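You operate a simulated robot arm through the tools that you are given. There is no shell and no other tool. Be economical: measure what you need, move in short steps, check, and stop when the job is done.

You run a simulated two-armed robot. Do the job below in one go: nothing can be reset, and whatever is moved stays where it is left.

TASK
Bring the cool box to the grey mat and unpack both bottles.
Fine: carry it in both hands; lay its lid on the bare strip along the mat, stand the bottles on the green side mat, then fit the lid back on. Set down upright: green drink bottle, pink drink bottle.
Where things are to end (x, y in the base frame): green drink bottle within 60 mm of [1040, -220]; pink drink bottle within 60 mm of [1190, -220].
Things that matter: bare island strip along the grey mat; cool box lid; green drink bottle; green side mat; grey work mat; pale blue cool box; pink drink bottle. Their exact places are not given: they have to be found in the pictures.

It is judged by the outcome, as a careful person would: the job done as asked, and still so three seconds after it is handed in. It fails if anything else is knocked over, pushed out of place, dropped, spilled or broken. Lids that push on must go on centred and level and be pressed home; caps that screw on are set level and turned clockwise until they are tight.

THE ROBOT
Two 7-joint arms with two-finger parallel grippers on one trunk, on a base that drives. Base frame: it is fixed to the floor where the robot stands at the start and does not move with it; the origin is under the middle of the robot, x ahead of it, y to its left, z up; the surface under the hand at the start is at about z = 840. Units: mm, degrees, N and s.
The left shoulder is at the start at [71, 156, 1205], the right one opposite. Places, roughly: bare island strip along the grey mat [1700, -200, 900]; cool box lid (41x23x5 cm) [600, -200, 1000]; green side mat [1100, -200, 900]; grey work mat [1500, -400, 900]. Payload 3.91 kg a hand.
The tool frame of a hand sits at the grasp point between the pads (the TCP): z along the fingers, y along the line on which they close. The tips reach 30 mm beyond it. Largest opening 110 mm; finger width 20, thickness 10; the body of the gripper, 48 by 112 mm, starts 55 mm behind the TCP.
Orientation is that of the tool frame in the base frame, as a unit quaternion [x, y, z, w]. With the fingers straight down and closing along the base's y, the tool's x points along the base's -x, its y along +y and its z along -z.

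THE INTERFACE
- The arms move only by the tool play_rows. It takes "left_targets", "right_targets" or both (then of equal length, played together; a hand with none holds still); each is a list of rows, each an object of numbers (a shift or turn left out is 0, a gripper value left out holds the last): "x", "y", "z": the shift along the base's x, y, z in mm; "wx", "wy", "wz": the turn, a rotation vector about the base's x, y, z in degrees; "gripper": the opening, from 0 (shut) to 1 (fully open). In form: [{"x": .., "y": .., "z": .., "wx": .., "wy": .., "wz": .., "gripper": ..}, ...]. A call has 1 to 20 rows; each row is the pose to reach, as a shift and turn from the pose commanded when the call began. Rows are played at 5 a second. More than 50 mm and 8.6 degrees between two rows, or a gripper value outside its range, and nothing of the call is played. Where a pose cannot be reached the arm comes as near as it can. A force on the tool above 40 N (or 10 N above the force at the start of the call, whichever is more), or a blocked arm, ends the call early, and 0.2 s more pass. The fingers move at their own pace (about 108 mm/s each) and stop on an object; they squeeze with about 29 N. The grip force told is the motor's: it shows also when the fingers shut on nothing. Time passes only in rows, and 0.2 s behind the last, so rows that repeat a pose let the fingers close. The reply holds the time, the measured pose of the TCP, the force on the tool along the base axes, the opening and the grip force, in the units named above and with some noise, with the torque about the TCP (base axes, N m) and any sound that the robot's microphone picked up.
- Cameras (640 x 400 px; columns grow to the right, rows downward): "scene" is now at [148.1, -14.1, 1461.6]; the picture's right is [-0.19, -0.98, -0.00], its down [-0.40, 0.08, -0.91] and it looks along [0.90, -0.18, -0.41] (base axes); focal length 214 px, centre (320, 200). "left" rides on the left gripper at [72, -17, -103] in its tool frame; the picture's right is [0.23, 0.97, 0.00], its down [-0.76, 0.18, -0.62] and it looks along [-0.61, 0.14, 0.78] (tool axes); focal length 222 px, centre (320, 200). "right" rides on the right gripper at [72, 17, -103] in its tool frame; the picture's right is [-0.23, 0.97, 0.00], its down [-0.76, -0.18, -0.62] and it looks along [-0.61, -0.14, 0.78] (tool axes); focal length 222 px, centre (320, 200).
- camera(camera): a new picture of that camera. The clock stands still meanwhile.
- raise_lower(by): slides the trunk up (or, below 0, down) by that many mm; the arms and the scene camera ride with it, the base frame stays. It gives what a move gives, with no picture.
- steer(legs): drives the robot by 1 to 6 legs, each [ahead, left, turn to the left] in mm, mm and degrees, along the robot's own axes; the way and the turn of a leg run together, so that a leg with both is an arc; at most 1500 mm and 180 degrees a leg. The arms and the cameras ride along, it lands a little off, and it stops where it bumps. It gives what a move gives.
- pan_tilt(pan, tilt): turns the head with the scene camera to pan (to the left, within 86 degrees either way) and tilt (down, from -29 to 69), counted from straight ahead of the robot. It gives what a move gives.
- point_at(camera, pixels): for up to 12 pixels [column, row] of the newest picture of that camera ("zoom" is the newest enlarged one), the place [x, y, z] in the base frame of the surface seen there, good to about 2 mm, but the place of the scene camera against the robot may be out by one fixed shift of up to 18 mm in any direction. The clock stands still meanwhile.
- zoom(camera, box): a new picture of the part [left, top, right, bottom] of that camera's present view, enlarged. The clock stands still meanwhile.
- job_done(): hands the job in; it is judged then, once.

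Keep the steps short. Do not move on a guess: measure, check each grasp and each placing, and mend mistakes. In all there are 80 turns and 70 pictures (those below and enlarged ones count). Leave the grippers open and the arms clear of the work at the hand-in unless told otherwise, and finish with a single line.

The tools are called by a JSON object that holds its "op" and its "data". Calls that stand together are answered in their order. play_rows: Moves the arms, as the interface text tells. Its arguments: {"type":"object","properties":{"left_targets":{"type":"array","items":{"type":"object","properties":{"x":{"type":"number"},"y":{"type":"number"},"z":{"type":"number"},"wx":{"type":"number"},"wy":{"type":"number"},"wz":{"type":"number"},"gripper":{"type":"number"}}}},"right_targets":{"type":"array","items":{"type":"object","properties":{"x":{"type":"number"},"y":{"type":"number"},"z":{"type":"number"},"wx":{"type":"number"},"wy":{"type":"number"},"wz":{"type":"number"},"gripper":{"type":"number"}}}}},"required":[]} The other tools are called the same way: raise_lower (by) slides the trunk up or down; steer (legs) drives the base; pan_tilt (pan, tilt) turns the head that bears the scene camera; camera (camera) takes a picture; point_at (camera, pixels) gives the place of the surface under pixels of a picture; zoom (camera, box) takes an enlarged picture of a part of a camera's view; job_done () hands the job in.

At the start:

```text
t: 0.0
left_tcp_pos: [866.7, 92.6, 1402.7]
left_orientation: [0.001, 1.0, 0.0, 0.0]
left_wrist_force: [0.5, 0.1, -0.1]
left_torque: [0.04, 0.02, 0.01]
left_gripper_width: 110.2
left_grip_force: 0.0
right_tcp_pos: [641.3, -454.6, 1387.2]
right_orientation: [0.0, 1.0, 0.0, 0.0]
right_wrist_force: [1.4, -0.5, -0.9]
right_torque: [0.04, 0.01, 0.02]
right_gripper_width: 110.1
right_grip_force: 0.1
trunk travel left (down, up): [-650.0, 290.0]
robot x, y, heading: [0.3, -1.4, 0.2]
head pan, tilt: [-11.2, 23.9]
```

scene: 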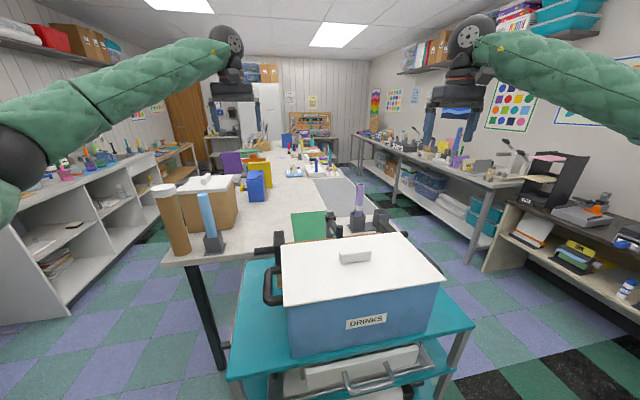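
right: 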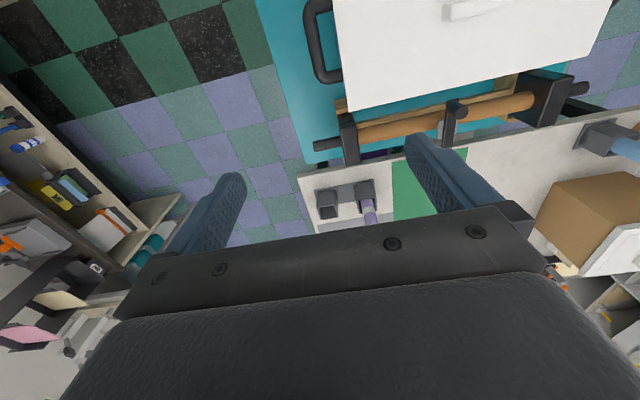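
left: 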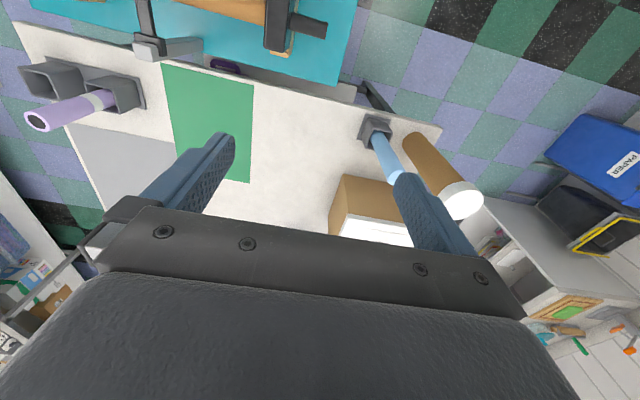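

The cool box sits on a teal cart ahead, with the island behind it. I'll take an enlarged view of the box and the island and measure them.

{"op": "zoom", "data": {"camera": "scene", "box": [220, 200, 480, 370]}}

{"op": "zoom", "data": {"camera": "scene", "box": [150, 110, 410, 270]}}

{"op": "point_at", "data": {"camera": "scene", "pixels": [[283, 302], [447, 278], [398, 235], [281, 245], [355, 256], [267, 288], [290, 355], [294, 214], [326, 212], [340, 185], [365, 190], [320, 183]]}}

```text
2.35 times, centred on (350, 285) of scene
```

zoom: 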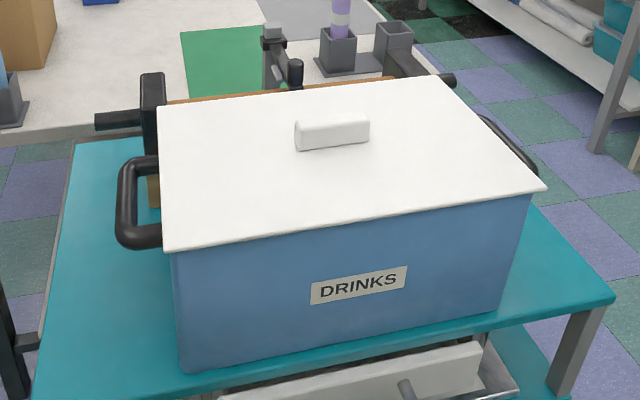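

```text
2.46 times, centred on (280, 190) of scene
```

zoom: 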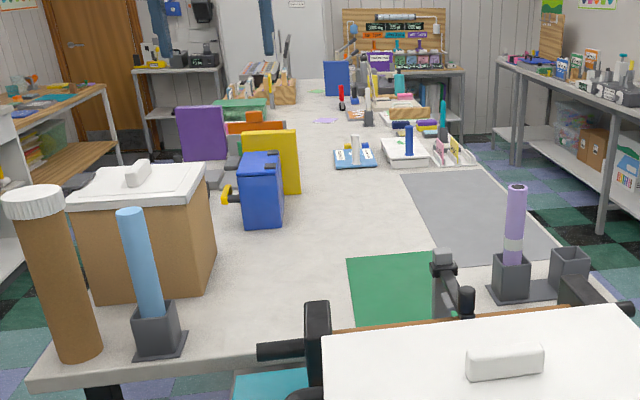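

```text
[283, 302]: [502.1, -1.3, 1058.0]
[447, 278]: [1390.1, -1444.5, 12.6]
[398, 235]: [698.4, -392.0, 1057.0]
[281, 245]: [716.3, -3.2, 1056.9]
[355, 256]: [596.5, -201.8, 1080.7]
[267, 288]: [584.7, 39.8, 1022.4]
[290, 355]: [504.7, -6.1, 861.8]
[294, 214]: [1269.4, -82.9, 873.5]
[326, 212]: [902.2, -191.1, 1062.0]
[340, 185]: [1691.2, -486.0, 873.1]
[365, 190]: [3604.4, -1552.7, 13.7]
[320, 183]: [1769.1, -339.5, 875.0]
```

Lid top is at z≈1057, and its left edge is at y≈0. I'll measure the box, its handles and the clamp behind it in the zoom view, and the obstacles on the island. Then I'll look at the handles from the hand cameras.

{"op": "point_at", "data": {"camera": "zoom", "pixels": [[346, 258], [430, 252], [546, 246], [390, 352], [404, 175], [495, 170], [515, 188], [510, 295], [568, 255], [155, 350], [75, 360], [180, 280]]}}

{"op": "point_at", "data": {"camera": "right", "pixels": [[349, 108], [333, 10], [573, 73], [615, 5], [310, 60], [318, 40], [450, 108], [348, 140], [530, 110], [480, 8], [330, 205], [369, 220]]}}

{"op": "pan_tilt", "data": {"pan": -16, "tilt": 45}}

{"op": "camera", "data": {"camera": "scene"}}

```text
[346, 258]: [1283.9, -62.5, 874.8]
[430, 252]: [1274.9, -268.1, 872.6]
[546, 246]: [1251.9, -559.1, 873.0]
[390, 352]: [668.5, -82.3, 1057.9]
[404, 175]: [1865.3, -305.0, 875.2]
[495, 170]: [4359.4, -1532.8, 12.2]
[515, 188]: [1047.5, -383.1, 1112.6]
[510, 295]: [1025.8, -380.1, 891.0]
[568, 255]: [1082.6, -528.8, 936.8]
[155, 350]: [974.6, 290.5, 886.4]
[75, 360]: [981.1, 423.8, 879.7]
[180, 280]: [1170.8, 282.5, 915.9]
```

```text
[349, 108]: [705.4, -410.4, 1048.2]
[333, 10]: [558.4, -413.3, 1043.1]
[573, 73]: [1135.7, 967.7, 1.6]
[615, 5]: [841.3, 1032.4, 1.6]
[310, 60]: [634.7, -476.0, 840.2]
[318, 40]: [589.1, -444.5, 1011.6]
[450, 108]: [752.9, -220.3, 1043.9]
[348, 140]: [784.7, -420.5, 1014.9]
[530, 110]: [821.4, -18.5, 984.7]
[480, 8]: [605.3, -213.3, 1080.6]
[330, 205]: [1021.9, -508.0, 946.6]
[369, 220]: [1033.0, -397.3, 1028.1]
```

```text
t: 0.8
left_tcp_pos: [867.2, 92.1, 1402.2]
left_orientation: [0.0, 1.0, 0.0, 0.0]
left_wrist_force: [0.6, -0.2, 0.8]
left_torque: [0.0, 0.02, -0.02]
left_gripper_width: 109.9
left_grip_force: 0.1
right_tcp_pos: [640.2, -453.6, 1388.0]
right_orientation: [0.0, 1.0, 0.0, 0.0]
right_wrist_force: [-0.6, -0.4, 0.3]
right_torque: [-0.01, -0.02, -0.01]
right_gripper_width: 110.1
right_grip_force: 0.1
trunk travel left (down, up): [-650.0, 290.0]
robot x, y, heading: [1.0, 1.1, -0.1]
head pan, tilt: [-16.0, 45.0]
```

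```text
64 pictures are left
```

scene: 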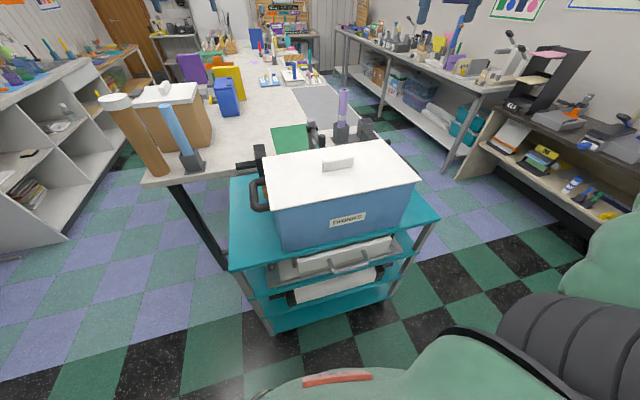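

The lid is about x 500–715, y −3 to −410. The handles are horizontal loops, with outer bars near y≈+42 and y≈−450. I'll bring both hands to about 150 mm above the handles and look.

{"op": "play_rows", "data": {"left_targets": [{"x": -34, "y": -6, "z": -22}, {"x": -68, "y": -12, "z": -44}, {"x": -102, "y": -18, "z": -66}, {"x": -136, "y": -24, "z": -88}, {"x": -170, "y": -30, "z": -110}, {"x": -204, "y": -36, "z": -132}, {"x": -238, "y": -42, "z": -154}, {"x": -262, "y": -48, "z": -190}], "right_targets": [{"x": -5, "y": 0, "z": -22}, {"x": -10, "y": 0, "z": -44}, {"x": -15, "y": 0, "z": -66}, {"x": -20, "y": 0, "z": -88}, {"x": -25, "y": 0, "z": -110}, {"x": -30, "y": 0, "z": -132}, {"x": -36, "y": 0, "z": -154}, {"x": -36, "y": 0, "z": -180}]}}

{"op": "camera", "data": {"camera": "left"}}

{"op": "camera", "data": {"camera": "right"}}

```text
t: 2.6
left_tcp_pos: [606.7, 43.8, 1213.1]
left_orientation: [-0.001, 1.0, 0.0, -0.001]
left_wrist_force: [0.2, -1.2, 0.5]
left_torque: [0.03, 0.0, 0.02]
left_gripper_width: 110.3
left_grip_force: 0.0
right_tcp_pos: [605.3, -455.2, 1206.2]
right_orientation: [0.0, 1.0, 0.0, -0.001]
right_wrist_force: [0.0, 0.1, 0.9]
right_torque: [0.02, 0.03, 0.01]
right_gripper_width: 110.1
right_grip_force: 0.0
trunk travel left (down, up): [-650.0, 290.0]
robot x, y, heading: [0.6, 2.0, -0.2]
head pan, tilt: [-16.0, 45.0]
```

```text
63 pictures are left
```

left: 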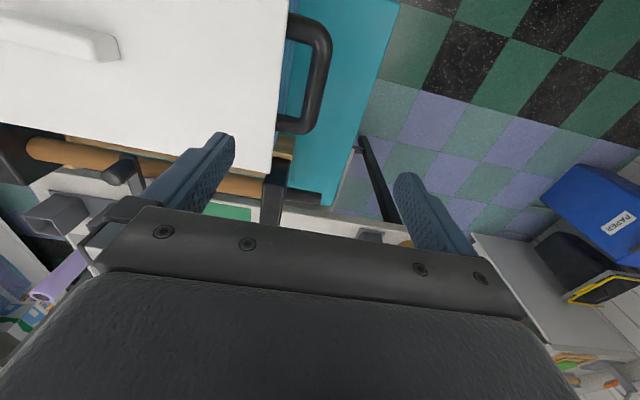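

```text
62 pictures are left
```

right: 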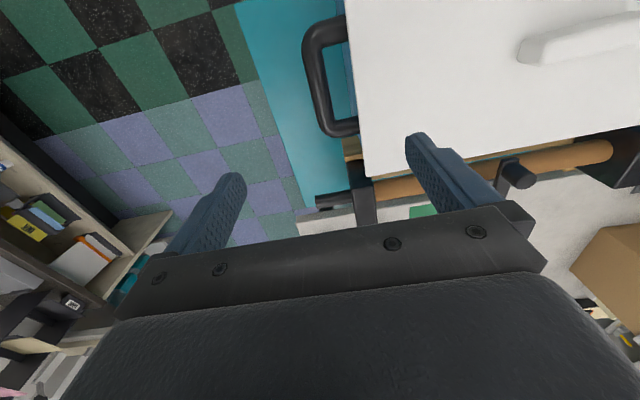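

Both handles are visible as horizontal D loops. I'll measure the bars and lid corners.

{"op": "point_at", "data": {"camera": "left", "pixels": [[322, 45], [314, 90], [320, 70], [302, 125], [302, 22], [327, 60], [310, 70], [272, 178], [282, 60], [286, 100], [300, 70], [60, 35]]}}

{"op": "point_at", "data": {"camera": "right", "pixels": [[313, 60], [318, 90], [324, 110], [342, 128], [332, 25], [307, 60], [320, 60], [364, 176], [350, 60], [346, 100], [335, 70], [560, 40]]}}

```text
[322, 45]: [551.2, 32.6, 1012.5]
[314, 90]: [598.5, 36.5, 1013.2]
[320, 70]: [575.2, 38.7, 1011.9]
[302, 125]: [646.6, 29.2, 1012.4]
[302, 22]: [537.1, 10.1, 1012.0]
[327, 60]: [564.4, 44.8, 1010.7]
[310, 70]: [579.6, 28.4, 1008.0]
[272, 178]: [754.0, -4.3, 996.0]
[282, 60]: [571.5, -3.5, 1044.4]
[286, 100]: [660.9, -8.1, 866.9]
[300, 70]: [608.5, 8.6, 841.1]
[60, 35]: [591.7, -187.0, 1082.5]
```

```text
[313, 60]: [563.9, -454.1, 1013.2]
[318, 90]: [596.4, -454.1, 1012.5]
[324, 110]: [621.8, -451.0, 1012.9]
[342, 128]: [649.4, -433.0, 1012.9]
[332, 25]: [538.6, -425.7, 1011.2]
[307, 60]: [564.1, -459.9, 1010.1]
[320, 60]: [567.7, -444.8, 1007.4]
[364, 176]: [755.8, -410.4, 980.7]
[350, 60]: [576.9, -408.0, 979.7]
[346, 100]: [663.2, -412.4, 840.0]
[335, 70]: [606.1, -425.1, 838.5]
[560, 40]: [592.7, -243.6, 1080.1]
```

Bars: left at y≈37, right at y≈−453, both z top≈1013 and centre x≈594. The gap to the lid edge is about 31 mm. I'll open the grippers to 44 mm and descend to 40 mm above the grasp height.

{"op": "play_rows", "data": {"left_targets": [{"x": -4, "y": -2, "z": -20, "gripper": 0.4}, {"x": -8, "y": -4, "z": -60}, {"x": -12, "y": -5, "z": -100}, {"x": -12, "y": -5, "z": -140}, {"x": -12, "y": -5, "z": -160}], "right_targets": [{"x": -4, "y": 0, "z": -20, "gripper": 0.4}, {"x": -8, "y": 0, "z": -60}, {"x": -11, "y": 0, "z": -100}, {"x": -11, "y": 0, "z": -140}, {"x": -11, "y": 0, "z": -153}]}}

{"op": "camera", "data": {"camera": "left"}}

{"op": "camera", "data": {"camera": "right"}}

```text
t: 3.9
left_tcp_pos: [589.5, 39.6, 1053.4]
left_orientation: [0.0, 1.0, 0.0, -0.001]
left_wrist_force: [-0.9, -0.1, -0.5]
left_torque: [0.03, -0.04, -0.01]
left_gripper_width: 44.1
left_grip_force: 0.2
right_tcp_pos: [592.8, -454.6, 1056.5]
right_orientation: [0.0, 1.0, 0.0, -0.001]
right_wrist_force: [1.2, 1.2, 0.6]
right_torque: [0.04, 0.0, 0.0]
right_gripper_width: 44.1
right_grip_force: 0.0
trunk travel left (down, up): [-650.0, 290.0]
robot x, y, heading: [-3.8, -2.3, 0.1]
head pan, tilt: [-16.0, 45.0]
```

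```text
61 pictures are left
```

left: 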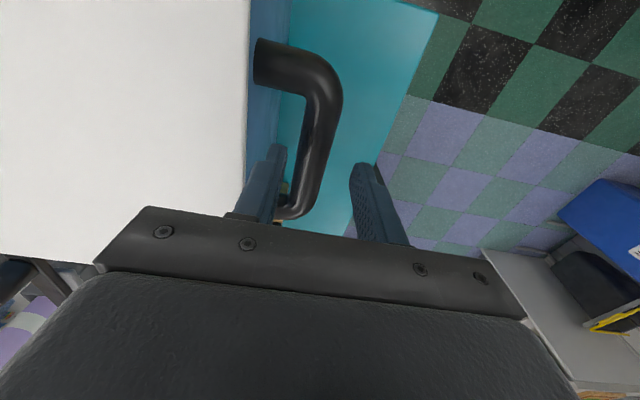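

```text
60 pictures are left
```

right: 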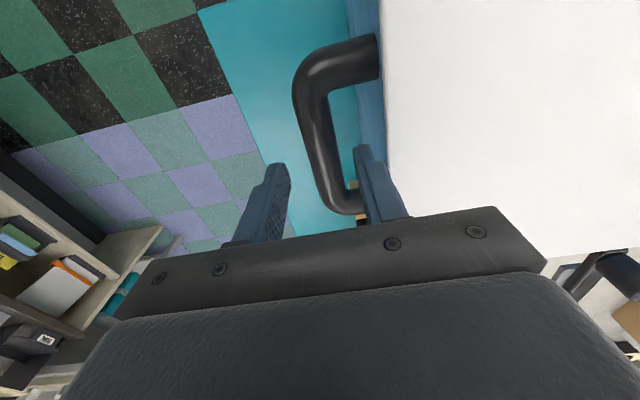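

The fingers straddle the bars on both sides. I'll go down about 45 mm and close.

{"op": "play_rows", "data": {"left_targets": [{"z": -20}, {"z": -36}, {"z": -45}, {"z": -45, "gripper": 0}, {"z": -45}, {"z": -45}, {"z": -45}], "right_targets": [{"z": -23}, {"z": -39}, {"z": -48}, {"z": -48, "gripper": 0}, {"z": -48}, {"z": -48}, {"z": -48}]}}

```text
t: 5.0
left_tcp_pos: [589.9, 37.8, 1006.7]
left_orientation: [0.001, 1.0, -0.001, -0.001]
left_wrist_force: [2.0, -4.6, 2.0]
left_torque: [-0.08, -0.07, 0.19]
left_gripper_width: 24.7
left_grip_force: 28.8
right_tcp_pos: [593.2, -452.4, 1007.9]
right_orientation: [-0.001, 1.0, 0.002, 0.001]
right_wrist_force: [0.9, 2.3, 0.6]
right_torque: [-0.01, 0.29, -0.16]
right_gripper_width: 24.5
right_grip_force: 29.3
trunk travel left (down, up): [-650.0, 290.0]
robot x, y, heading: [-2.1, -2.5, 0.1]
head pan, tilt: [-16.0, 45.0]
stopped in row 5 (left hand): the force on the tool passed its limit at 43 N (the readings are from after the stop); the commanded pose is now the measured one
```

Both grippers hold at 24.6 mm with 29 N. I'll lift by the trunk 30 mm and read the load.

{"op": "raise_lower", "data": {"by": 30}}

{"op": "camera", "data": {"camera": "scene"}}

```text
t: 5.7
left_tcp_pos: [592.7, 36.3, 1035.4]
left_orientation: [0.001, 1.0, -0.001, -0.001]
left_wrist_force: [-0.2, -4.7, -8.6]
left_torque: [-0.02, 0.17, 0.08]
left_gripper_width: 24.6
left_grip_force: 29.1
right_tcp_pos: [595.4, -453.4, 1037.4]
right_orientation: [-0.002, 1.0, 0.003, -0.001]
right_wrist_force: [0.4, 3.5, -8.4]
right_torque: [0.05, -0.09, -0.06]
right_gripper_width: 24.7
right_grip_force: 28.9
trunk travel left (down, up): [-680.0, 260.0]
robot x, y, heading: [1.1, 0.2, 0.3]
head pan, tilt: [-16.0, 45.0]
```

```text
59 pictures are left
```

scene: 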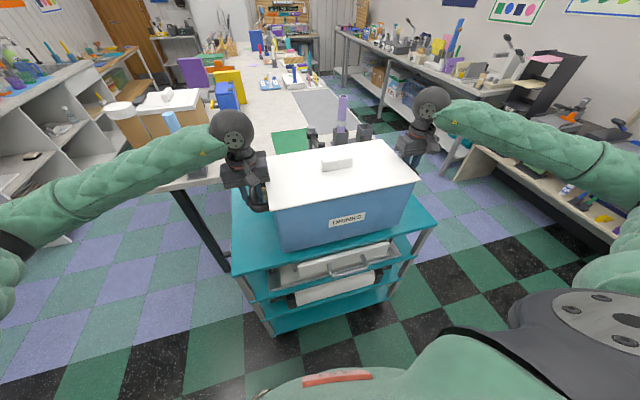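

The box is lifted level, about 8.5 N per hand (~1.7 kg in all). I'll raise another 150 mm, then back off a little and look at the aisle on the right.

{"op": "raise_lower", "data": {"by": 150}}

{"op": "pan_tilt", "data": {"pan": -50, "tilt": 30}}

{"op": "camera", "data": {"camera": "scene"}}

{"op": "point_at", "data": {"camera": "scene", "pixels": [[250, 130], [300, 130], [350, 170], [420, 200], [480, 250], [200, 110], [120, 200], [170, 240], [330, 130], [400, 130], [240, 170], [300, 250]]}}

```text
t: 7.5
left_tcp_pos: [592.2, 37.0, 1187.5]
left_orientation: [0.001, 1.0, -0.002, -0.001]
left_wrist_force: [0.4, -7.5, -8.8]
left_torque: [-0.06, 0.02, 0.1]
left_gripper_width: 24.6
left_grip_force: 28.9
right_tcp_pos: [594.2, -452.8, 1186.6]
right_orientation: [-0.001, 1.0, 0.003, 0.0]
right_wrist_force: [0.0, 7.4, -8.5]
right_torque: [0.02, 0.12, -0.1]
right_gripper_width: 24.4
right_grip_force: 29.0
trunk travel left (down, up): [-830.0, 110.0]
robot x, y, heading: [-0.5, -0.3, 0.1]
head pan, tilt: [-16.0, 45.0]
```

```text
t: 8.5
left_tcp_pos: [592.4, 36.6, 1187.1]
left_orientation: [0.001, 1.0, -0.002, -0.001]
left_wrist_force: [0.6, -8.7, -8.7]
left_torque: [-0.07, -0.01, 0.1]
left_gripper_width: 24.7
left_grip_force: 28.8
right_tcp_pos: [594.1, -454.0, 1187.1]
right_orientation: [-0.001, 1.0, 0.002, 0.0]
right_wrist_force: [0.7, 9.7, -8.3]
right_torque: [0.05, 0.09, -0.13]
right_gripper_width: 24.5
right_grip_force: 28.7
trunk travel left (down, up): [-830.0, 110.0]
robot x, y, heading: [1.4, 1.5, -0.0]
head pan, tilt: [-50.0, 30.0]
```

```text
58 pictures are left
```

scene: 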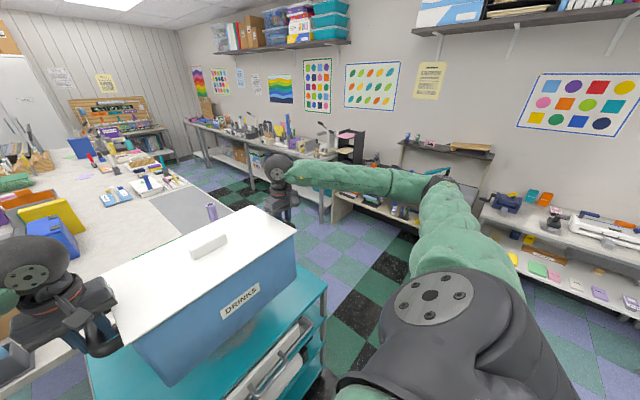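

```text
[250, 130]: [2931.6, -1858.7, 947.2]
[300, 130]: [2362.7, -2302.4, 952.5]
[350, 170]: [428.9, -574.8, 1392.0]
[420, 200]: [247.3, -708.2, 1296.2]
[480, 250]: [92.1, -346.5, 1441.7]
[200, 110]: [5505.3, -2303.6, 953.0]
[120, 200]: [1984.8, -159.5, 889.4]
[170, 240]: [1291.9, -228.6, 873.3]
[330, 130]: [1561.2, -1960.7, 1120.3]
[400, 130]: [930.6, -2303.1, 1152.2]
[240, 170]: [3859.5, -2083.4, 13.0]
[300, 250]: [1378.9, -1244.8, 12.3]
```

I'll measure the right-hand shelves and the floor to plan the aisle.

{"op": "point_at", "data": {"camera": "scene", "pixels": [[335, 160], [345, 180], [322, 205], [350, 225], [325, 190], [490, 217], [560, 250], [410, 235], [630, 305], [320, 290], [600, 400], [500, 265]]}}

{"op": "play_rows", "data": {"left_targets": [{"y": 18}, {"y": 36}, {"y": 54}, {"y": 72}, {"y": 90}, {"y": 108}], "right_targets": [{"y": 18}, {"y": 36}, {"y": 54}, {"y": 72}, {"y": 90}, {"y": 108}]}}

```text
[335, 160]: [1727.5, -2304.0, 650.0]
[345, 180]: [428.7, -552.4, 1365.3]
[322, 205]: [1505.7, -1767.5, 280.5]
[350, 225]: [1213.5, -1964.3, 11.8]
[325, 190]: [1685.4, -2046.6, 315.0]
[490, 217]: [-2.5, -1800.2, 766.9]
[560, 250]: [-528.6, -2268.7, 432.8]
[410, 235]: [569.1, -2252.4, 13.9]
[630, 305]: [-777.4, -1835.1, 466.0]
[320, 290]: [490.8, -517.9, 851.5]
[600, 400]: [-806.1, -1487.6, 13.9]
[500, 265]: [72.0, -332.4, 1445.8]
```

```text
t: 9.9
left_tcp_pos: [593.7, 145.9, 1185.8]
left_orientation: [0.001, 1.0, -0.001, -0.001]
left_wrist_force: [-1.1, -2.5, -9.0]
left_torque: [0.01, -0.3, 0.01]
left_gripper_width: 24.5
left_grip_force: 28.9
right_tcp_pos: [592.9, -345.5, 1187.2]
right_orientation: [-0.002, 1.0, 0.001, 0.0]
right_wrist_force: [0.1, 1.6, -8.1]
right_torque: [0.06, 0.42, -0.17]
right_gripper_width: 24.7
right_grip_force: 29.2
trunk travel left (down, up): [-830.0, 110.0]
robot x, y, heading: [2.2, 4.5, 0.0]
head pan, tilt: [-50.0, 30.0]
```

Shelf fronts are at y≈−1770 and the aisle is clear. I'll raise the trunk 105 mm so the box bottom is at z≈1125, above everything on the way. Then I'll back off 300, go right 1200 and turn left 90°.

{"op": "raise_lower", "data": {"by": 105}}

{"op": "steer", "data": {"legs": [[-300, 0, 0], [0, -1200, 0], [0, 0, 90]]}}

{"op": "pan_tilt", "data": {"pan": -30, "tilt": 35}}

{"op": "camera", "data": {"camera": "scene"}}

```text
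t: 11.2
left_tcp_pos: [593.8, 143.6, 1290.7]
left_orientation: [0.001, 1.0, -0.002, -0.001]
left_wrist_force: [-1.2, 7.9, -8.1]
left_torque: [0.1, 0.2, -0.02]
left_gripper_width: 24.6
left_grip_force: 29.0
right_tcp_pos: [594.1, -344.6, 1292.1]
right_orientation: [-0.002, 1.0, 0.002, -0.001]
right_wrist_force: [0.7, -8.1, -8.8]
right_torque: [-0.04, -0.04, -0.18]
right_gripper_width: 24.6
right_grip_force: 29.1
trunk travel left (down, up): [-935.0, 5.0]
robot x, y, heading: [-2.7, -3.1, -0.2]
head pan, tilt: [-50.0, 30.0]
```

```text
t: 22.7
left_tcp_pos: [-419.1, -597.7, 1291.7]
left_orientation: [-0.692, 0.722, -0.002, 0.0]
left_wrist_force: [-28.1, 0.9, -8.8]
left_torque: [-0.04, 0.26, -0.01]
left_gripper_width: 24.3
left_grip_force: 28.9
right_tcp_pos: [69.0, -616.7, 1290.6]
right_orientation: [-0.694, 0.72, 0.001, -0.003]
right_wrist_force: [27.7, -1.5, -9.6]
right_torque: [-0.05, -0.21, -0.23]
right_gripper_width: 24.8
right_grip_force: 29.5
trunk travel left (down, up): [-935.0, 5.0]
robot x, y, heading: [-301.0, -1193.0, 87.4]
head pan, tilt: [-50.0, 30.0]
```

```text
t: 23.5
left_tcp_pos: [-420.5, -596.9, 1291.2]
left_orientation: [-0.691, 0.723, -0.001, 0.001]
left_wrist_force: [-4.5, 0.3, -8.8]
left_torque: [-0.05, 0.11, -0.05]
left_gripper_width: 24.5
left_grip_force: 29.4
right_tcp_pos: [68.2, -617.9, 1291.6]
right_orientation: [-0.693, 0.721, 0.001, -0.001]
right_wrist_force: [4.0, 0.3, -7.9]
right_torque: [-0.05, -0.02, -0.22]
right_gripper_width: 24.8
right_grip_force: 28.9
trunk travel left (down, up): [-935.0, 5.0]
robot x, y, heading: [-299.9, -1200.2, 87.6]
head pan, tilt: [-30.0, 35.0]
```

```text
57 pictures are left
```

scene: 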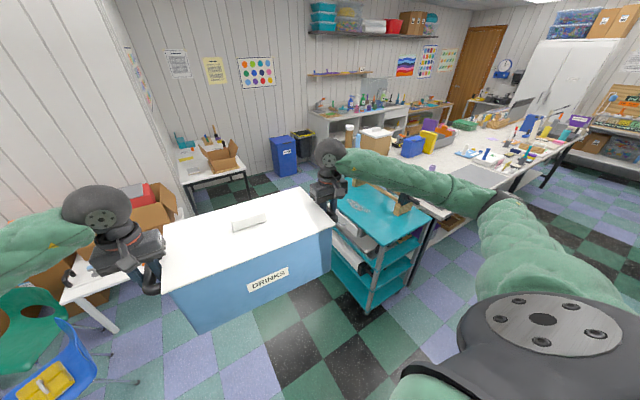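

The box is held well and the heading is 87.6°. I'll correct the turn, then drive right (+x) to x≈1400.

{"op": "steer", "data": {"legs": [[0, 0, 2.4], [0, -1500, 0], [0, -200, 0]]}}

{"op": "pan_tilt", "data": {"pan": 0, "tilt": 35}}

{"op": "camera", "data": {"camera": "scene"}}

{"op": "camera", "data": {"camera": "left"}}

{"op": "camera", "data": {"camera": "right"}}

```text
t: 32.5
left_tcp_pos: [1230.3, -582.9, 1290.5]
left_orientation: [0.714, -0.7, 0.003, -0.002]
left_wrist_force: [-12.3, -1.3, -9.0]
left_torque: [-0.04, 0.07, -0.05]
left_gripper_width: 24.6
left_grip_force: 29.1
right_tcp_pos: [1719.0, -572.7, 1292.3]
right_orientation: [0.717, -0.697, -0.001, 0.002]
right_wrist_force: [11.0, 0.9, -8.2]
right_torque: [-0.12, -0.01, -0.17]
right_gripper_width: 24.5
right_grip_force: 29.3
trunk travel left (down, up): [-935.0, 5.0]
robot x, y, heading: [1387.4, -1171.9, 91.0]
head pan, tilt: [-30.0, 35.0]
```

```text
t: 33.4
left_tcp_pos: [1231.6, -582.8, 1291.3]
left_orientation: [0.714, -0.7, 0.002, 0.0]
left_wrist_force: [-2.6, 0.4, -8.9]
left_torque: [-0.07, 0.04, -0.03]
left_gripper_width: 24.6
left_grip_force: 29.0
right_tcp_pos: [1721.6, -573.9, 1291.2]
right_orientation: [0.716, -0.698, -0.002, 0.002]
right_wrist_force: [2.0, 0.8, -8.0]
right_torque: [-0.08, -0.02, -0.23]
right_gripper_width: 24.6
right_grip_force: 29.4
trunk travel left (down, up): [-935.0, 5.0]
robot x, y, heading: [1389.9, -1172.5, 91.3]
head pan, tilt: [0.0, 35.0]
```

```text
56 pictures are left
```

scene: 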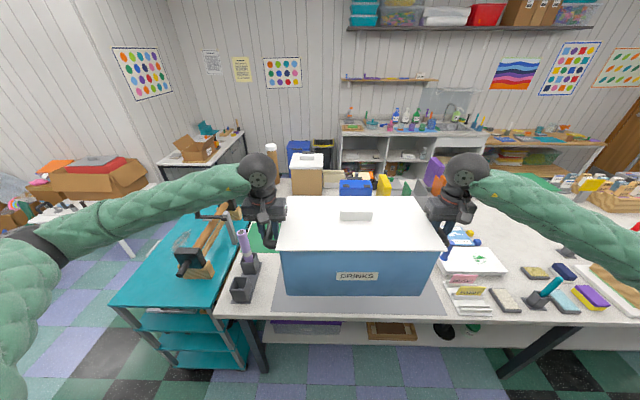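

```text
55 pictures are left
```

left: 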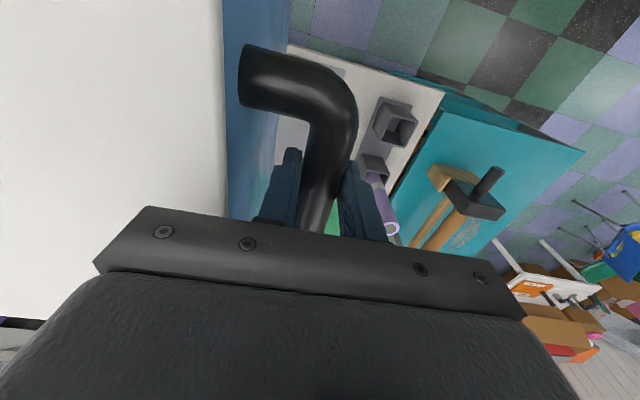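

```text
54 pictures are left
```

right: 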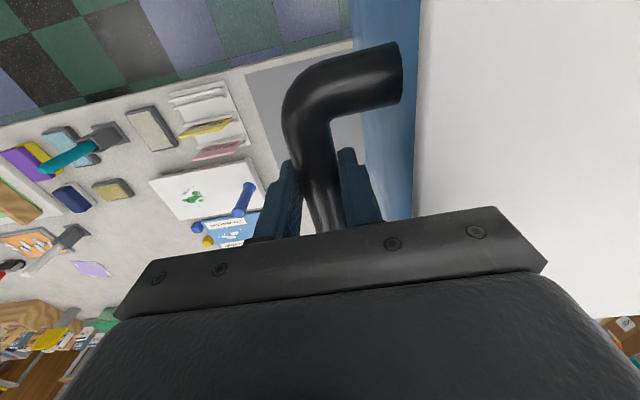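

I'm in front of the grey mat. I'll measure its corners from the scene and right cameras.

{"op": "point_at", "data": {"camera": "scene", "pixels": [[274, 308], [444, 310], [432, 268], [282, 262], [360, 311], [360, 318], [246, 258], [242, 290], [440, 290], [265, 240], [440, 262], [484, 262]]}}

{"op": "point_at", "data": {"camera": "right", "pixels": [[246, 72], [252, 100], [264, 140], [273, 175], [300, 57], [240, 66], [160, 180], [240, 195], [200, 90], [245, 145], [255, 165], [345, 45]]}}

{"op": "point_at", "data": {"camera": "left", "pixels": [[395, 228], [388, 120], [270, 165], [285, 130], [340, 220], [375, 165], [330, 70], [440, 95], [410, 185], [365, 195]]}}

```text
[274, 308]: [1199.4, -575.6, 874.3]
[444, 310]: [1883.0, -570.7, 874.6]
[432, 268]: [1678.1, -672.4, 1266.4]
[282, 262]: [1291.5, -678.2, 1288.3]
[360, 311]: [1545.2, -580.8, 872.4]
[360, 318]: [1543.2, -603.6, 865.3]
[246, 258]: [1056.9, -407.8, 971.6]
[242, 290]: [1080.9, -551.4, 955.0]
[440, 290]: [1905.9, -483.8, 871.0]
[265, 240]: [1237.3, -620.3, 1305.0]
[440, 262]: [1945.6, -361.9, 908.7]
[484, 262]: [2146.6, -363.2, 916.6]
```

```text
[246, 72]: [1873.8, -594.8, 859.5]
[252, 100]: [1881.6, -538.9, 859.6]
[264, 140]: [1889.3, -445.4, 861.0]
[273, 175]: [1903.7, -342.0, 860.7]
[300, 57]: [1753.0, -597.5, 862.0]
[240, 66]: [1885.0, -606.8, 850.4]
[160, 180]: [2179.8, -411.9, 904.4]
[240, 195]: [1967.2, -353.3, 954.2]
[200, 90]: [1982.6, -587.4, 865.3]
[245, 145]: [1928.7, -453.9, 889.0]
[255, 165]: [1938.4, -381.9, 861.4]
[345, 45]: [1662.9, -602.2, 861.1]
```

```text
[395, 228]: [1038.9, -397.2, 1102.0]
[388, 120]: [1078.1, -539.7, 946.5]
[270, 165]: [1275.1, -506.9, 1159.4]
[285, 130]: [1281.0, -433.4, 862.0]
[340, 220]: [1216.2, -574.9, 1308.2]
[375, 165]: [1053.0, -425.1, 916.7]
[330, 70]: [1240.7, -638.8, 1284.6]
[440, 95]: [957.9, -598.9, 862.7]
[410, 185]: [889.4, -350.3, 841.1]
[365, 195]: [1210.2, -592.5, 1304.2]
```

The mat top is at z≈861, about x 1200–1885, with its near edge at y≈−597. The box centre is at (1477, −578). I'll drive ahead 130 mm with −1.2° of turn.

{"op": "steer", "data": {"legs": [[130, 0, -1.2]]}}

{"op": "pan_tilt", "data": {"pan": 0, "tilt": 55}}

{"op": "camera", "data": {"camera": "scene"}}

```text
t: 34.7
left_tcp_pos: [1241.7, -446.8, 1292.3]
left_orientation: [-0.706, 0.708, -0.003, 0.0]
left_wrist_force: [-3.4, -0.7, -9.2]
left_torque: [0.01, 0.07, -0.08]
left_gripper_width: 24.3
left_grip_force: 29.0
right_tcp_pos: [1732.2, -447.3, 1292.2]
right_orientation: [0.709, -0.705, -0.001, 0.001]
right_wrist_force: [2.5, 1.5, -8.8]
right_torque: [-0.12, -0.05, -0.2]
right_gripper_width: 24.6
right_grip_force: 29.2
trunk travel left (down, up): [-935.0, 5.0]
robot x, y, heading: [1388.4, -1037.3, 90.2]
head pan, tilt: [0.0, 35.0]
```

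```text
t: 35.5
left_tcp_pos: [1243.1, -445.1, 1289.8]
left_orientation: [-0.707, 0.708, -0.002, 0.0]
left_wrist_force: [-2.2, -1.1, -8.8]
left_torque: [-0.06, 0.07, -0.06]
left_gripper_width: 24.7
left_grip_force: 29.2
right_tcp_pos: [1732.6, -445.1, 1289.7]
right_orientation: [0.709, -0.705, -0.001, 0.002]
right_wrist_force: [1.1, 0.4, -7.9]
right_torque: [-0.05, 0.02, -0.21]
right_gripper_width: 24.8
right_grip_force: 28.9
trunk travel left (down, up): [-935.0, 5.0]
robot x, y, heading: [1388.6, -1040.9, 90.3]
head pan, tilt: [0.0, 55.0]
```

```text
53 pictures are left
```

scene: 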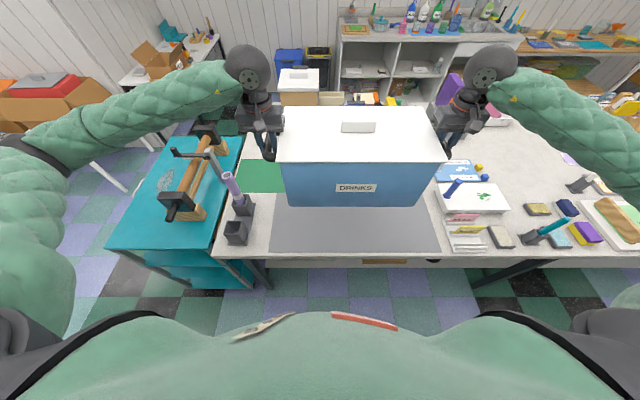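

The box is square over the mat, centre (1488, −445). I'll lower the trunk 240 mm, leaving about 22 mm to go.

{"op": "raise_lower", "data": {"by": -240}}

{"op": "camera", "data": {"camera": "scene"}}

```text
t: 38.0
left_tcp_pos: [1242.5, -446.4, 1051.2]
left_orientation: [-0.707, 0.708, -0.001, 0.001]
left_wrist_force: [-1.6, -0.4, -9.3]
left_torque: [-0.06, 0.02, -0.03]
left_gripper_width: 24.6
left_grip_force: 29.1
right_tcp_pos: [1732.8, -446.8, 1050.6]
right_orientation: [0.709, -0.705, -0.001, 0.002]
right_wrist_force: [2.3, 1.2, -8.7]
right_torque: [-0.05, 0.01, -0.18]
right_gripper_width: 24.5
right_grip_force: 29.3
trunk travel left (down, up): [-695.0, 245.0]
robot x, y, heading: [1388.8, -1040.4, 89.7]
head pan, tilt: [0.0, 55.0]
```

```text
52 pictures are left
```

scene: 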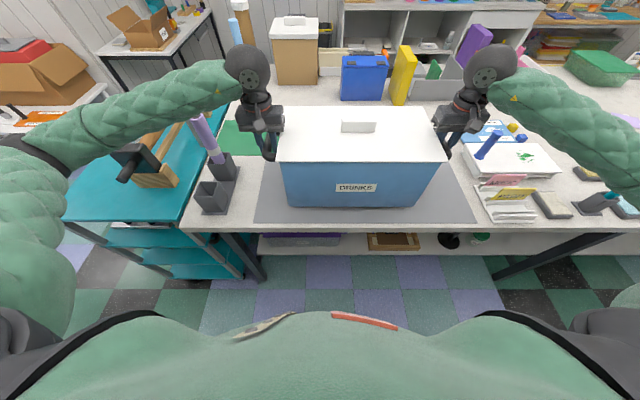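

The box hangs just above the mat. I'll lower it slowly with both arms until contact.

{"op": "play_rows", "data": {"left_targets": [{"z": -6}, {"z": -12}, {"z": -16}, {"z": -19}, {"z": -22}, {"z": -24}], "right_targets": [{"z": -6}, {"z": -12}, {"z": -16}, {"z": -19}, {"z": -22}, {"z": -24}]}}

```text
t: 39.5
left_tcp_pos: [1243.3, -447.5, 1030.3]
left_orientation: [-0.706, 0.708, -0.001, 0.003]
left_wrist_force: [4.4, 8.9, 19.4]
left_torque: [-0.4, -0.05, -0.07]
left_gripper_width: 24.4
left_grip_force: 29.3
right_tcp_pos: [1732.6, -447.4, 1030.8]
right_orientation: [0.708, -0.706, -0.004, 0.001]
right_wrist_force: [2.0, 2.2, 14.6]
right_torque: [-0.71, -0.02, -0.25]
right_gripper_width: 24.3
right_grip_force: 29.1
trunk travel left (down, up): [-695.0, 245.0]
robot x, y, heading: [1388.4, -1039.6, 89.9]
head pan, tilt: [0.0, 55.0]
```

It's resting on the mat, with upward force on both hands. I'll open to 44 mm and lift the hands clear.

{"op": "play_rows", "data": {"left_targets": [{"z": 3, "gripper": 0.4}, {"z": 3}, {"z": 3}, {"z": 25}, {"z": 60}, {"z": 100}, {"z": 140}, {"z": 180}], "right_targets": [{"z": 3, "gripper": 0.4}, {"z": 3}, {"z": 3}, {"z": 25}, {"z": 60}, {"z": 100}, {"z": 140}, {"z": 180}]}}

{"op": "camera", "data": {"camera": "scene"}}

{"op": "camera", "data": {"camera": "right"}}

{"op": "camera", "data": {"camera": "left"}}

```text
t: 41.2
left_tcp_pos: [1239.5, -448.0, 1210.4]
left_orientation: [-0.707, 0.708, -0.001, 0.001]
left_wrist_force: [0.1, -0.7, 0.5]
left_torque: [0.0, 0.01, 0.01]
left_gripper_width: 44.2
left_grip_force: 0.0
right_tcp_pos: [1732.8, -446.5, 1206.6]
right_orientation: [0.709, -0.706, -0.002, 0.0]
right_wrist_force: [-0.2, -0.2, 0.2]
right_torque: [0.03, 0.0, 0.02]
right_gripper_width: 44.0
right_grip_force: 0.1
trunk travel left (down, up): [-695.0, 245.0]
robot x, y, heading: [1389.3, -1041.3, 90.1]
head pan, tilt: [0.0, 55.0]
```

```text
51 pictures are left
```

scene: 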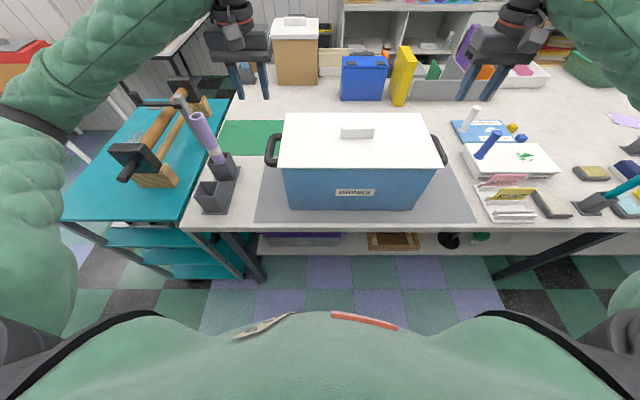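

```text
50 pictures are left
```

right: 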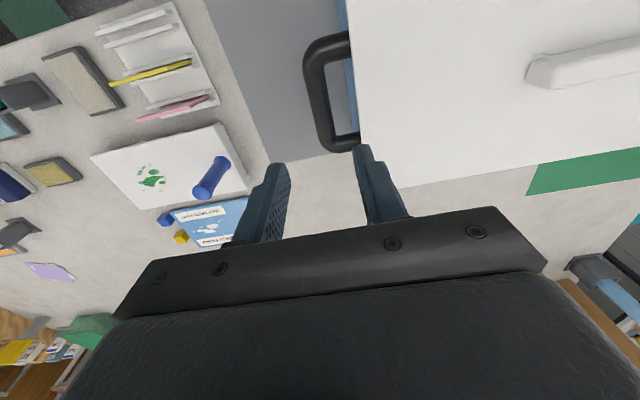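

```text
49 pictures are left
```

left: 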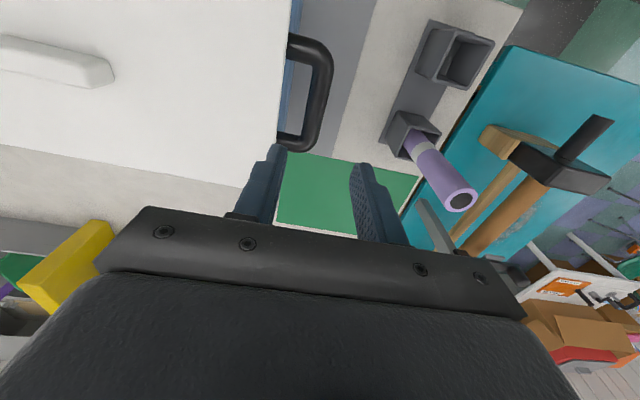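

The box is standing on the mat. Next I'll measure the lid corners, knob, mat edges, green mat and the items along the strip.

{"op": "point_at", "data": {"camera": "right", "pixels": [[272, 162], [330, 156], [248, 110], [222, 50], [372, 188], [636, 148], [540, 180], [245, 180], [240, 200], [600, 75], [530, 75], [400, 188]]}}

{"op": "point_at", "data": {"camera": "left", "pixels": [[250, 188], [60, 60], [100, 78], [346, 130], [275, 220], [410, 178], [325, 155], [455, 200], [425, 130], [100, 230], [75, 245], [352, 235]]}}

{"op": "point_at", "data": {"camera": "scene", "pixels": [[357, 126], [342, 134], [374, 134], [284, 116], [422, 116], [277, 168], [437, 166], [222, 150], [284, 122], [212, 183], [342, 98], [465, 138]]}}

```text
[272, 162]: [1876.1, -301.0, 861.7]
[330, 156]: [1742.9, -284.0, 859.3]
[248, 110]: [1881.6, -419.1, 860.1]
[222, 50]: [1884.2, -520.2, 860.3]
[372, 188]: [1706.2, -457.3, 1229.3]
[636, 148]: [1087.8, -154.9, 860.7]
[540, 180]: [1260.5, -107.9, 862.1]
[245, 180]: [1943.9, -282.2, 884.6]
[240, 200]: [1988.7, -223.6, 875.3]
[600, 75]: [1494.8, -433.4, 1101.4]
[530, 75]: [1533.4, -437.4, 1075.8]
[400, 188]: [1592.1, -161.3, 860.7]
```

```text
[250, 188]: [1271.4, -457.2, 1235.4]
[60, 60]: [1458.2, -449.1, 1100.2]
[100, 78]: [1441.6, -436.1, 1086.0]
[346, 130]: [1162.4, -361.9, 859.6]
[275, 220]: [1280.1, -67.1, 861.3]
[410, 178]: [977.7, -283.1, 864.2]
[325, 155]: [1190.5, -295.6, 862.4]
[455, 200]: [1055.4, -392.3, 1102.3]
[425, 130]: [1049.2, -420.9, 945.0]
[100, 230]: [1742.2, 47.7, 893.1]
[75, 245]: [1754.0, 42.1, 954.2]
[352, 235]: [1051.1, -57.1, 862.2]
```

```text
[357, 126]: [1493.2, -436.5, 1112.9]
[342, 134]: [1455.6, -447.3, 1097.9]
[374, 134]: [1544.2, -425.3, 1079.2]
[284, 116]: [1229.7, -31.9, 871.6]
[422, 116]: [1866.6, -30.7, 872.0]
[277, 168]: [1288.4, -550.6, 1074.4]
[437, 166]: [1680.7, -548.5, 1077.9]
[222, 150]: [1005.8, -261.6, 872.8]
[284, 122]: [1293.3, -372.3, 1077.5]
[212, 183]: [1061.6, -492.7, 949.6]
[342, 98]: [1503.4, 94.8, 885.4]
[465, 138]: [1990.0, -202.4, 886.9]
```

The strip is bare between the mat's far edge (y≈−287) and the items at y≥+40. I'll set the lid there around (1640, −155). First I'll swing the right hand over the knob, turned 90° to close along y.

{"op": "play_rows", "data": {"right_targets": [{"x": -22, "wz": 8.2, "gripper": 0.6}, {"x": -44, "wz": 16.4}, {"x": -66, "wz": 24.6}, {"x": -88, "wz": 32.8}, {"x": -110, "wz": 41}, {"x": -132, "wz": 49.2}, {"x": -154, "wz": 57.4}, {"x": -176, "wz": 65.6}, {"x": -198, "wz": 73.8}, {"x": -220, "wz": 82}, {"x": -243, "wz": 90}, {"x": -243, "wz": 90}]}}

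{"op": "camera", "data": {"camera": "right"}}

```text
t: 43.9
left_tcp_pos: [1241.1, -447.0, 1210.5]
left_orientation: [-0.706, 0.708, -0.001, 0.001]
left_wrist_force: [0.6, 0.5, 0.3]
left_torque: [0.04, 0.03, 0.0]
left_gripper_width: 43.8
left_grip_force: 0.0
right_tcp_pos: [1495.0, -496.7, 1195.1]
right_orientation: [0.998, -0.065, 0.007, -0.011]
right_wrist_force: [-0.4, -0.3, 0.1]
right_torque: [0.03, 0.04, -0.03]
right_gripper_width: 66.1
right_grip_force: 0.1
right hand out of reach, approached as far as the arm can: row 9, 10, 11, 12
trunk travel left (down, up): [-695.0, 245.0]
robot x, y, heading: [1388.5, -1040.5, 90.1]
head pan, tilt: [0.0, 55.0]
```

```text
48 pictures are left
```

right: 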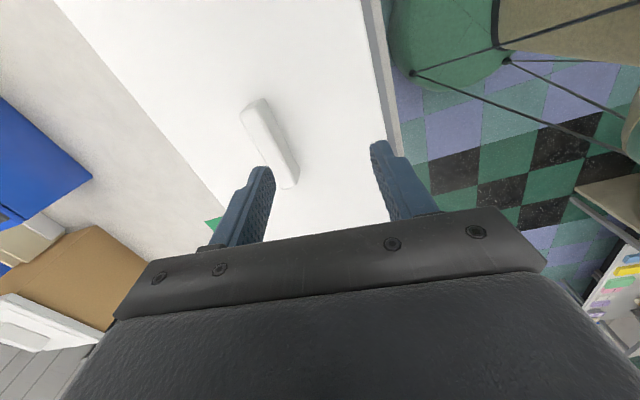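

The wrist reaches its limit this way, off by about 50 mm. I'll measure the knob here, then go back and turn the other way.

{"op": "point_at", "data": {"camera": "right", "pixels": [[244, 106], [260, 98], [290, 188], [298, 178], [270, 145], [283, 140], [390, 140], [360, 5], [255, 110], [288, 170]]}}

{"op": "play_rows", "data": {"right_targets": [{"y": 10, "z": 12, "wz": -8.2}, {"y": 20, "z": 12, "wz": -16.4}, {"y": 30, "z": 12, "wz": -24.6}, {"y": 40, "z": 12, "wz": -32.8}, {"y": 52, "z": 12, "wz": -41}, {"y": 52, "z": 12, "wz": -49.2}, {"y": 52, "z": 12, "wz": -57.4}, {"y": 52, "z": 12, "wz": -65.6}, {"y": 52, "z": 12, "wz": -73.8}, {"y": 52, "z": 12, "wz": -82}, {"y": 52, "z": 12, "wz": -90}, {"y": 52, "z": 12, "wz": -98}, {"y": 52, "z": 12, "wz": -106}, {"y": 52, "z": 12, "wz": -114}, {"y": 52, "z": 12, "wz": -122}, {"y": 52, "z": 12, "wz": -130}, {"y": 52, "z": 12, "wz": -138}, {"y": 52, "z": 12, "wz": -146}, {"y": 52, "z": 12, "wz": -154}, {"y": 52, "z": 12, "wz": -162}]}}

```text
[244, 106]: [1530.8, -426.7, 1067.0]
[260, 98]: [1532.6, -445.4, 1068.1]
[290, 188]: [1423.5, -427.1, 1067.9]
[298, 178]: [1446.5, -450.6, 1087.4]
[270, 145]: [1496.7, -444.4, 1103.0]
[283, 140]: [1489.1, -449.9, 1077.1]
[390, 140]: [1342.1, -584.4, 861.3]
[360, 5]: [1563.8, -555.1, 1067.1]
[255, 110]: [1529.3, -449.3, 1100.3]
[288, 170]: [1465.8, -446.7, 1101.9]
```

```text
t: 48.0
left_tcp_pos: [1238.1, -448.4, 1209.1]
left_orientation: [-0.706, 0.708, -0.002, 0.0]
left_wrist_force: [0.1, -0.4, -0.6]
left_torque: [0.01, -0.02, 0.0]
left_gripper_width: 44.0
left_grip_force: 0.0
right_tcp_pos: [1489.5, -446.5, 1206.1]
right_orientation: [-0.091, 0.996, -0.013, -0.005]
right_wrist_force: [-0.5, 0.2, -0.1]
right_torque: [0.02, -0.02, -0.03]
right_gripper_width: 66.0
right_grip_force: 0.0
trunk travel left (down, up): [-695.0, 245.0]
robot x, y, heading: [1386.9, -1042.1, 90.3]
head pan, tilt: [0.0, 55.0]
```

Turning the other way works. I'll finish the last −10.4° and level the tool, which is 1.5° tilted.

{"op": "play_rows", "data": {"right_targets": [{"wx": 0.7, "wy": -0.3, "wz": -5}, {"wx": 1.4, "wy": -0.5, "wz": -10.4}, {"wx": 1.4, "wy": -0.5, "wz": -10.4}]}}

{"op": "camera", "data": {"camera": "right"}}

```text
t: 48.9
left_tcp_pos: [1239.0, -447.4, 1208.6]
left_orientation: [-0.706, 0.708, -0.001, 0.0]
left_wrist_force: [0.3, -0.5, 0.4]
left_torque: [-0.02, 0.01, 0.01]
left_gripper_width: 44.0
left_grip_force: 0.0
right_tcp_pos: [1490.3, -444.6, 1206.5]
right_orientation: [-0.001, 1.0, -0.001, 0.0]
right_wrist_force: [-1.0, 0.7, -0.3]
right_torque: [0.0, -0.01, 0.01]
right_gripper_width: 66.1
right_grip_force: 0.1
trunk travel left (down, up): [-695.0, 245.0]
robot x, y, heading: [1388.1, -1037.1, 89.8]
head pan, tilt: [0.0, 55.0]
```

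```text
47 pictures are left
```

right: 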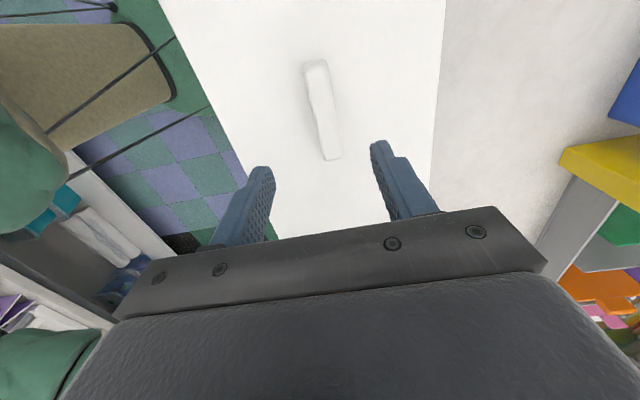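

Now it's aligned. I'll measure the knob and lid edges from this view.

{"op": "point_at", "data": {"camera": "right", "pixels": [[318, 62], [332, 158], [304, 75], [331, 75], [310, 110], [336, 110], [321, 110], [438, 60], [195, 60], [432, 160], [235, 160], [324, 145]]}}

```text
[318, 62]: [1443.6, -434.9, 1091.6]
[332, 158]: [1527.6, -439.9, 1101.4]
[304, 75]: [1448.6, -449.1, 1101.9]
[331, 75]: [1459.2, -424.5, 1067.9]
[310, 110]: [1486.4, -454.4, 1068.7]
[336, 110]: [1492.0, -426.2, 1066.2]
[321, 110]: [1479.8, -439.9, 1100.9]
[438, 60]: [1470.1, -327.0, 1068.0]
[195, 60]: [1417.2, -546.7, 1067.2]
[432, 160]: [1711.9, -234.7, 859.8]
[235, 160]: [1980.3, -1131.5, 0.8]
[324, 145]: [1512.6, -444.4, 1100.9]
```

Knob centre is (1488, −439), top 1101, and the lid plate is at 1067. I'll lower to TCP z≈1103 so the tips are 6 mm above the plate, then close.

{"op": "play_rows", "data": {"right_targets": [{"x": -2, "y": 5.5, "z": -40}, {"x": -2, "y": 5.5, "z": -80}, {"x": -2, "y": 5.5, "z": -97}, {"x": -2, "y": 5.5, "z": -103}, {"x": -2, "y": 5.5, "z": -103, "gripper": 0}, {"x": -2, "y": 5.5, "z": -103}, {"x": -2, "y": 5.5, "z": -103}]}}

```text
t: 50.5
left_tcp_pos: [1239.4, -446.9, 1208.0]
left_orientation: [-0.706, 0.708, -0.002, 0.0]
left_wrist_force: [-0.4, -0.3, -0.2]
left_torque: [0.02, 0.02, -0.01]
left_gripper_width: 44.2
left_grip_force: 0.1
right_tcp_pos: [1487.0, -439.7, 1103.4]
right_orientation: [-0.001, 1.0, 0.0, -0.001]
right_wrist_force: [-0.6, 0.2, 0.5]
right_torque: [0.01, -0.01, -0.02]
right_gripper_width: 21.7
right_grip_force: 29.5
trunk travel left (down, up): [-695.0, 245.0]
robot x, y, heading: [1388.7, -1038.4, 90.0]
head pan, tilt: [0.0, 55.0]
```

The knob is gripped at 21.7 mm. I'll pull the lid up slowly and watch the force.

{"op": "play_rows", "data": {"right_targets": [{"z": 4}, {"z": 8}, {"z": 14}, {"z": 20}, {"z": 30}, {"z": 40}, {"z": 50}]}}

{"op": "camera", "data": {"camera": "scene"}}

```text
t: 52.0
left_tcp_pos: [1238.9, -447.9, 1210.3]
left_orientation: [-0.707, 0.708, -0.002, 0.0]
left_wrist_force: [0.3, 0.0, 0.1]
left_torque: [0.02, 0.04, 0.01]
left_gripper_width: 44.0
left_grip_force: 0.1
right_tcp_pos: [1489.1, -439.3, 1152.9]
right_orientation: [0.0, 1.0, -0.001, -0.001]
right_wrist_force: [0.1, -0.2, -2.5]
right_torque: [0.03, 0.0, 0.01]
right_gripper_width: 21.8
right_grip_force: 29.2
trunk travel left (down, up): [-695.0, 245.0]
robot x, y, heading: [1385.9, -1038.5, 89.9]
head pan, tilt: [0.0, 55.0]
```

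```text
46 pictures are left
```

scene: 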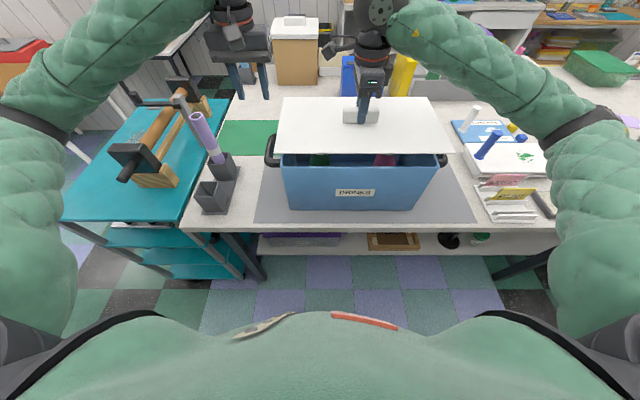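

The lid is off (2.5 N), and green and pink are visible inside the box. I'll carry the lid up and over to above the strip at (1640, −155).

{"op": "play_rows", "data": {"right_targets": [{"z": 30}, {"x": 17, "y": 32, "z": 50}, {"x": 34, "y": 64, "z": 50}, {"x": 51, "y": 96, "z": 50}, {"x": 68, "y": 128, "z": 50}, {"x": 85, "y": 160, "z": 50}, {"x": 102, "y": 192, "z": 50}, {"x": 119, "y": 224, "z": 50}, {"x": 136, "y": 256, "z": 50}, {"x": 151, "y": 284, "z": 50}, {"x": 151, "y": 284, "z": 10}, {"x": 151, "y": 284, "z": -35}, {"x": 151, "y": 284, "z": -80}, {"x": 151, "y": 284, "z": -120}, {"x": 151, "y": 284, "z": -160}, {"x": 151, "y": 284, "z": -190}]}}

{"op": "camera", "data": {"camera": "scene"}}

{"op": "camera", "data": {"camera": "right"}}

```text
t: 55.5
left_tcp_pos: [1239.5, -446.2, 1208.5]
left_orientation: [-0.706, 0.708, -0.002, 0.001]
left_wrist_force: [0.1, 0.6, -0.1]
left_torque: [0.01, 0.02, 0.01]
left_gripper_width: 44.0
left_grip_force: 0.0
right_tcp_pos: [1641.3, -155.7, 964.0]
right_orientation: [-0.001, 1.0, -0.001, -0.001]
right_wrist_force: [0.4, 0.0, -2.4]
right_torque: [-0.01, 0.02, -0.03]
right_gripper_width: 21.5
right_grip_force: 29.0
trunk travel left (down, up): [-695.0, 245.0]
robot x, y, heading: [1386.7, -1043.2, 89.9]
head pan, tilt: [0.0, 55.0]
```

```text
45 pictures are left
```

scene: 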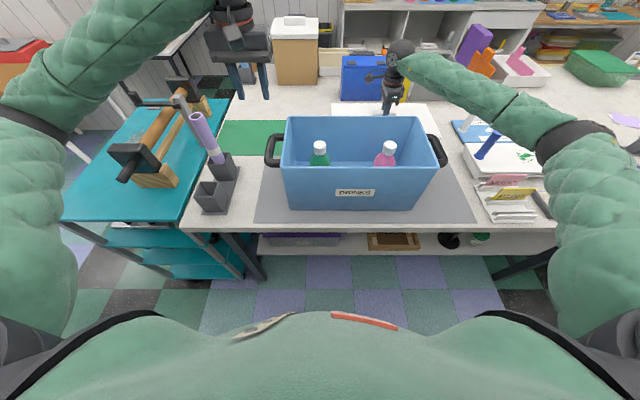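

```text
44 pictures are left
```

right: 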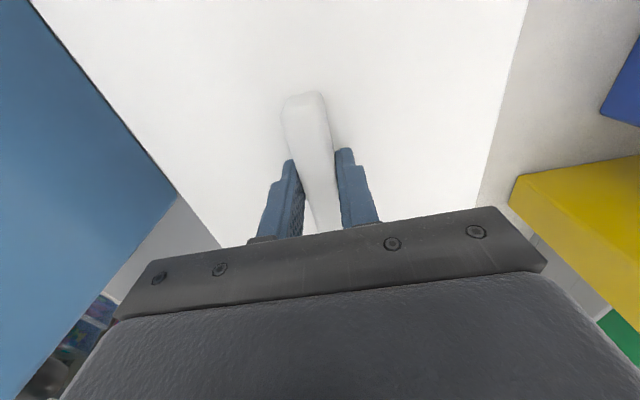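

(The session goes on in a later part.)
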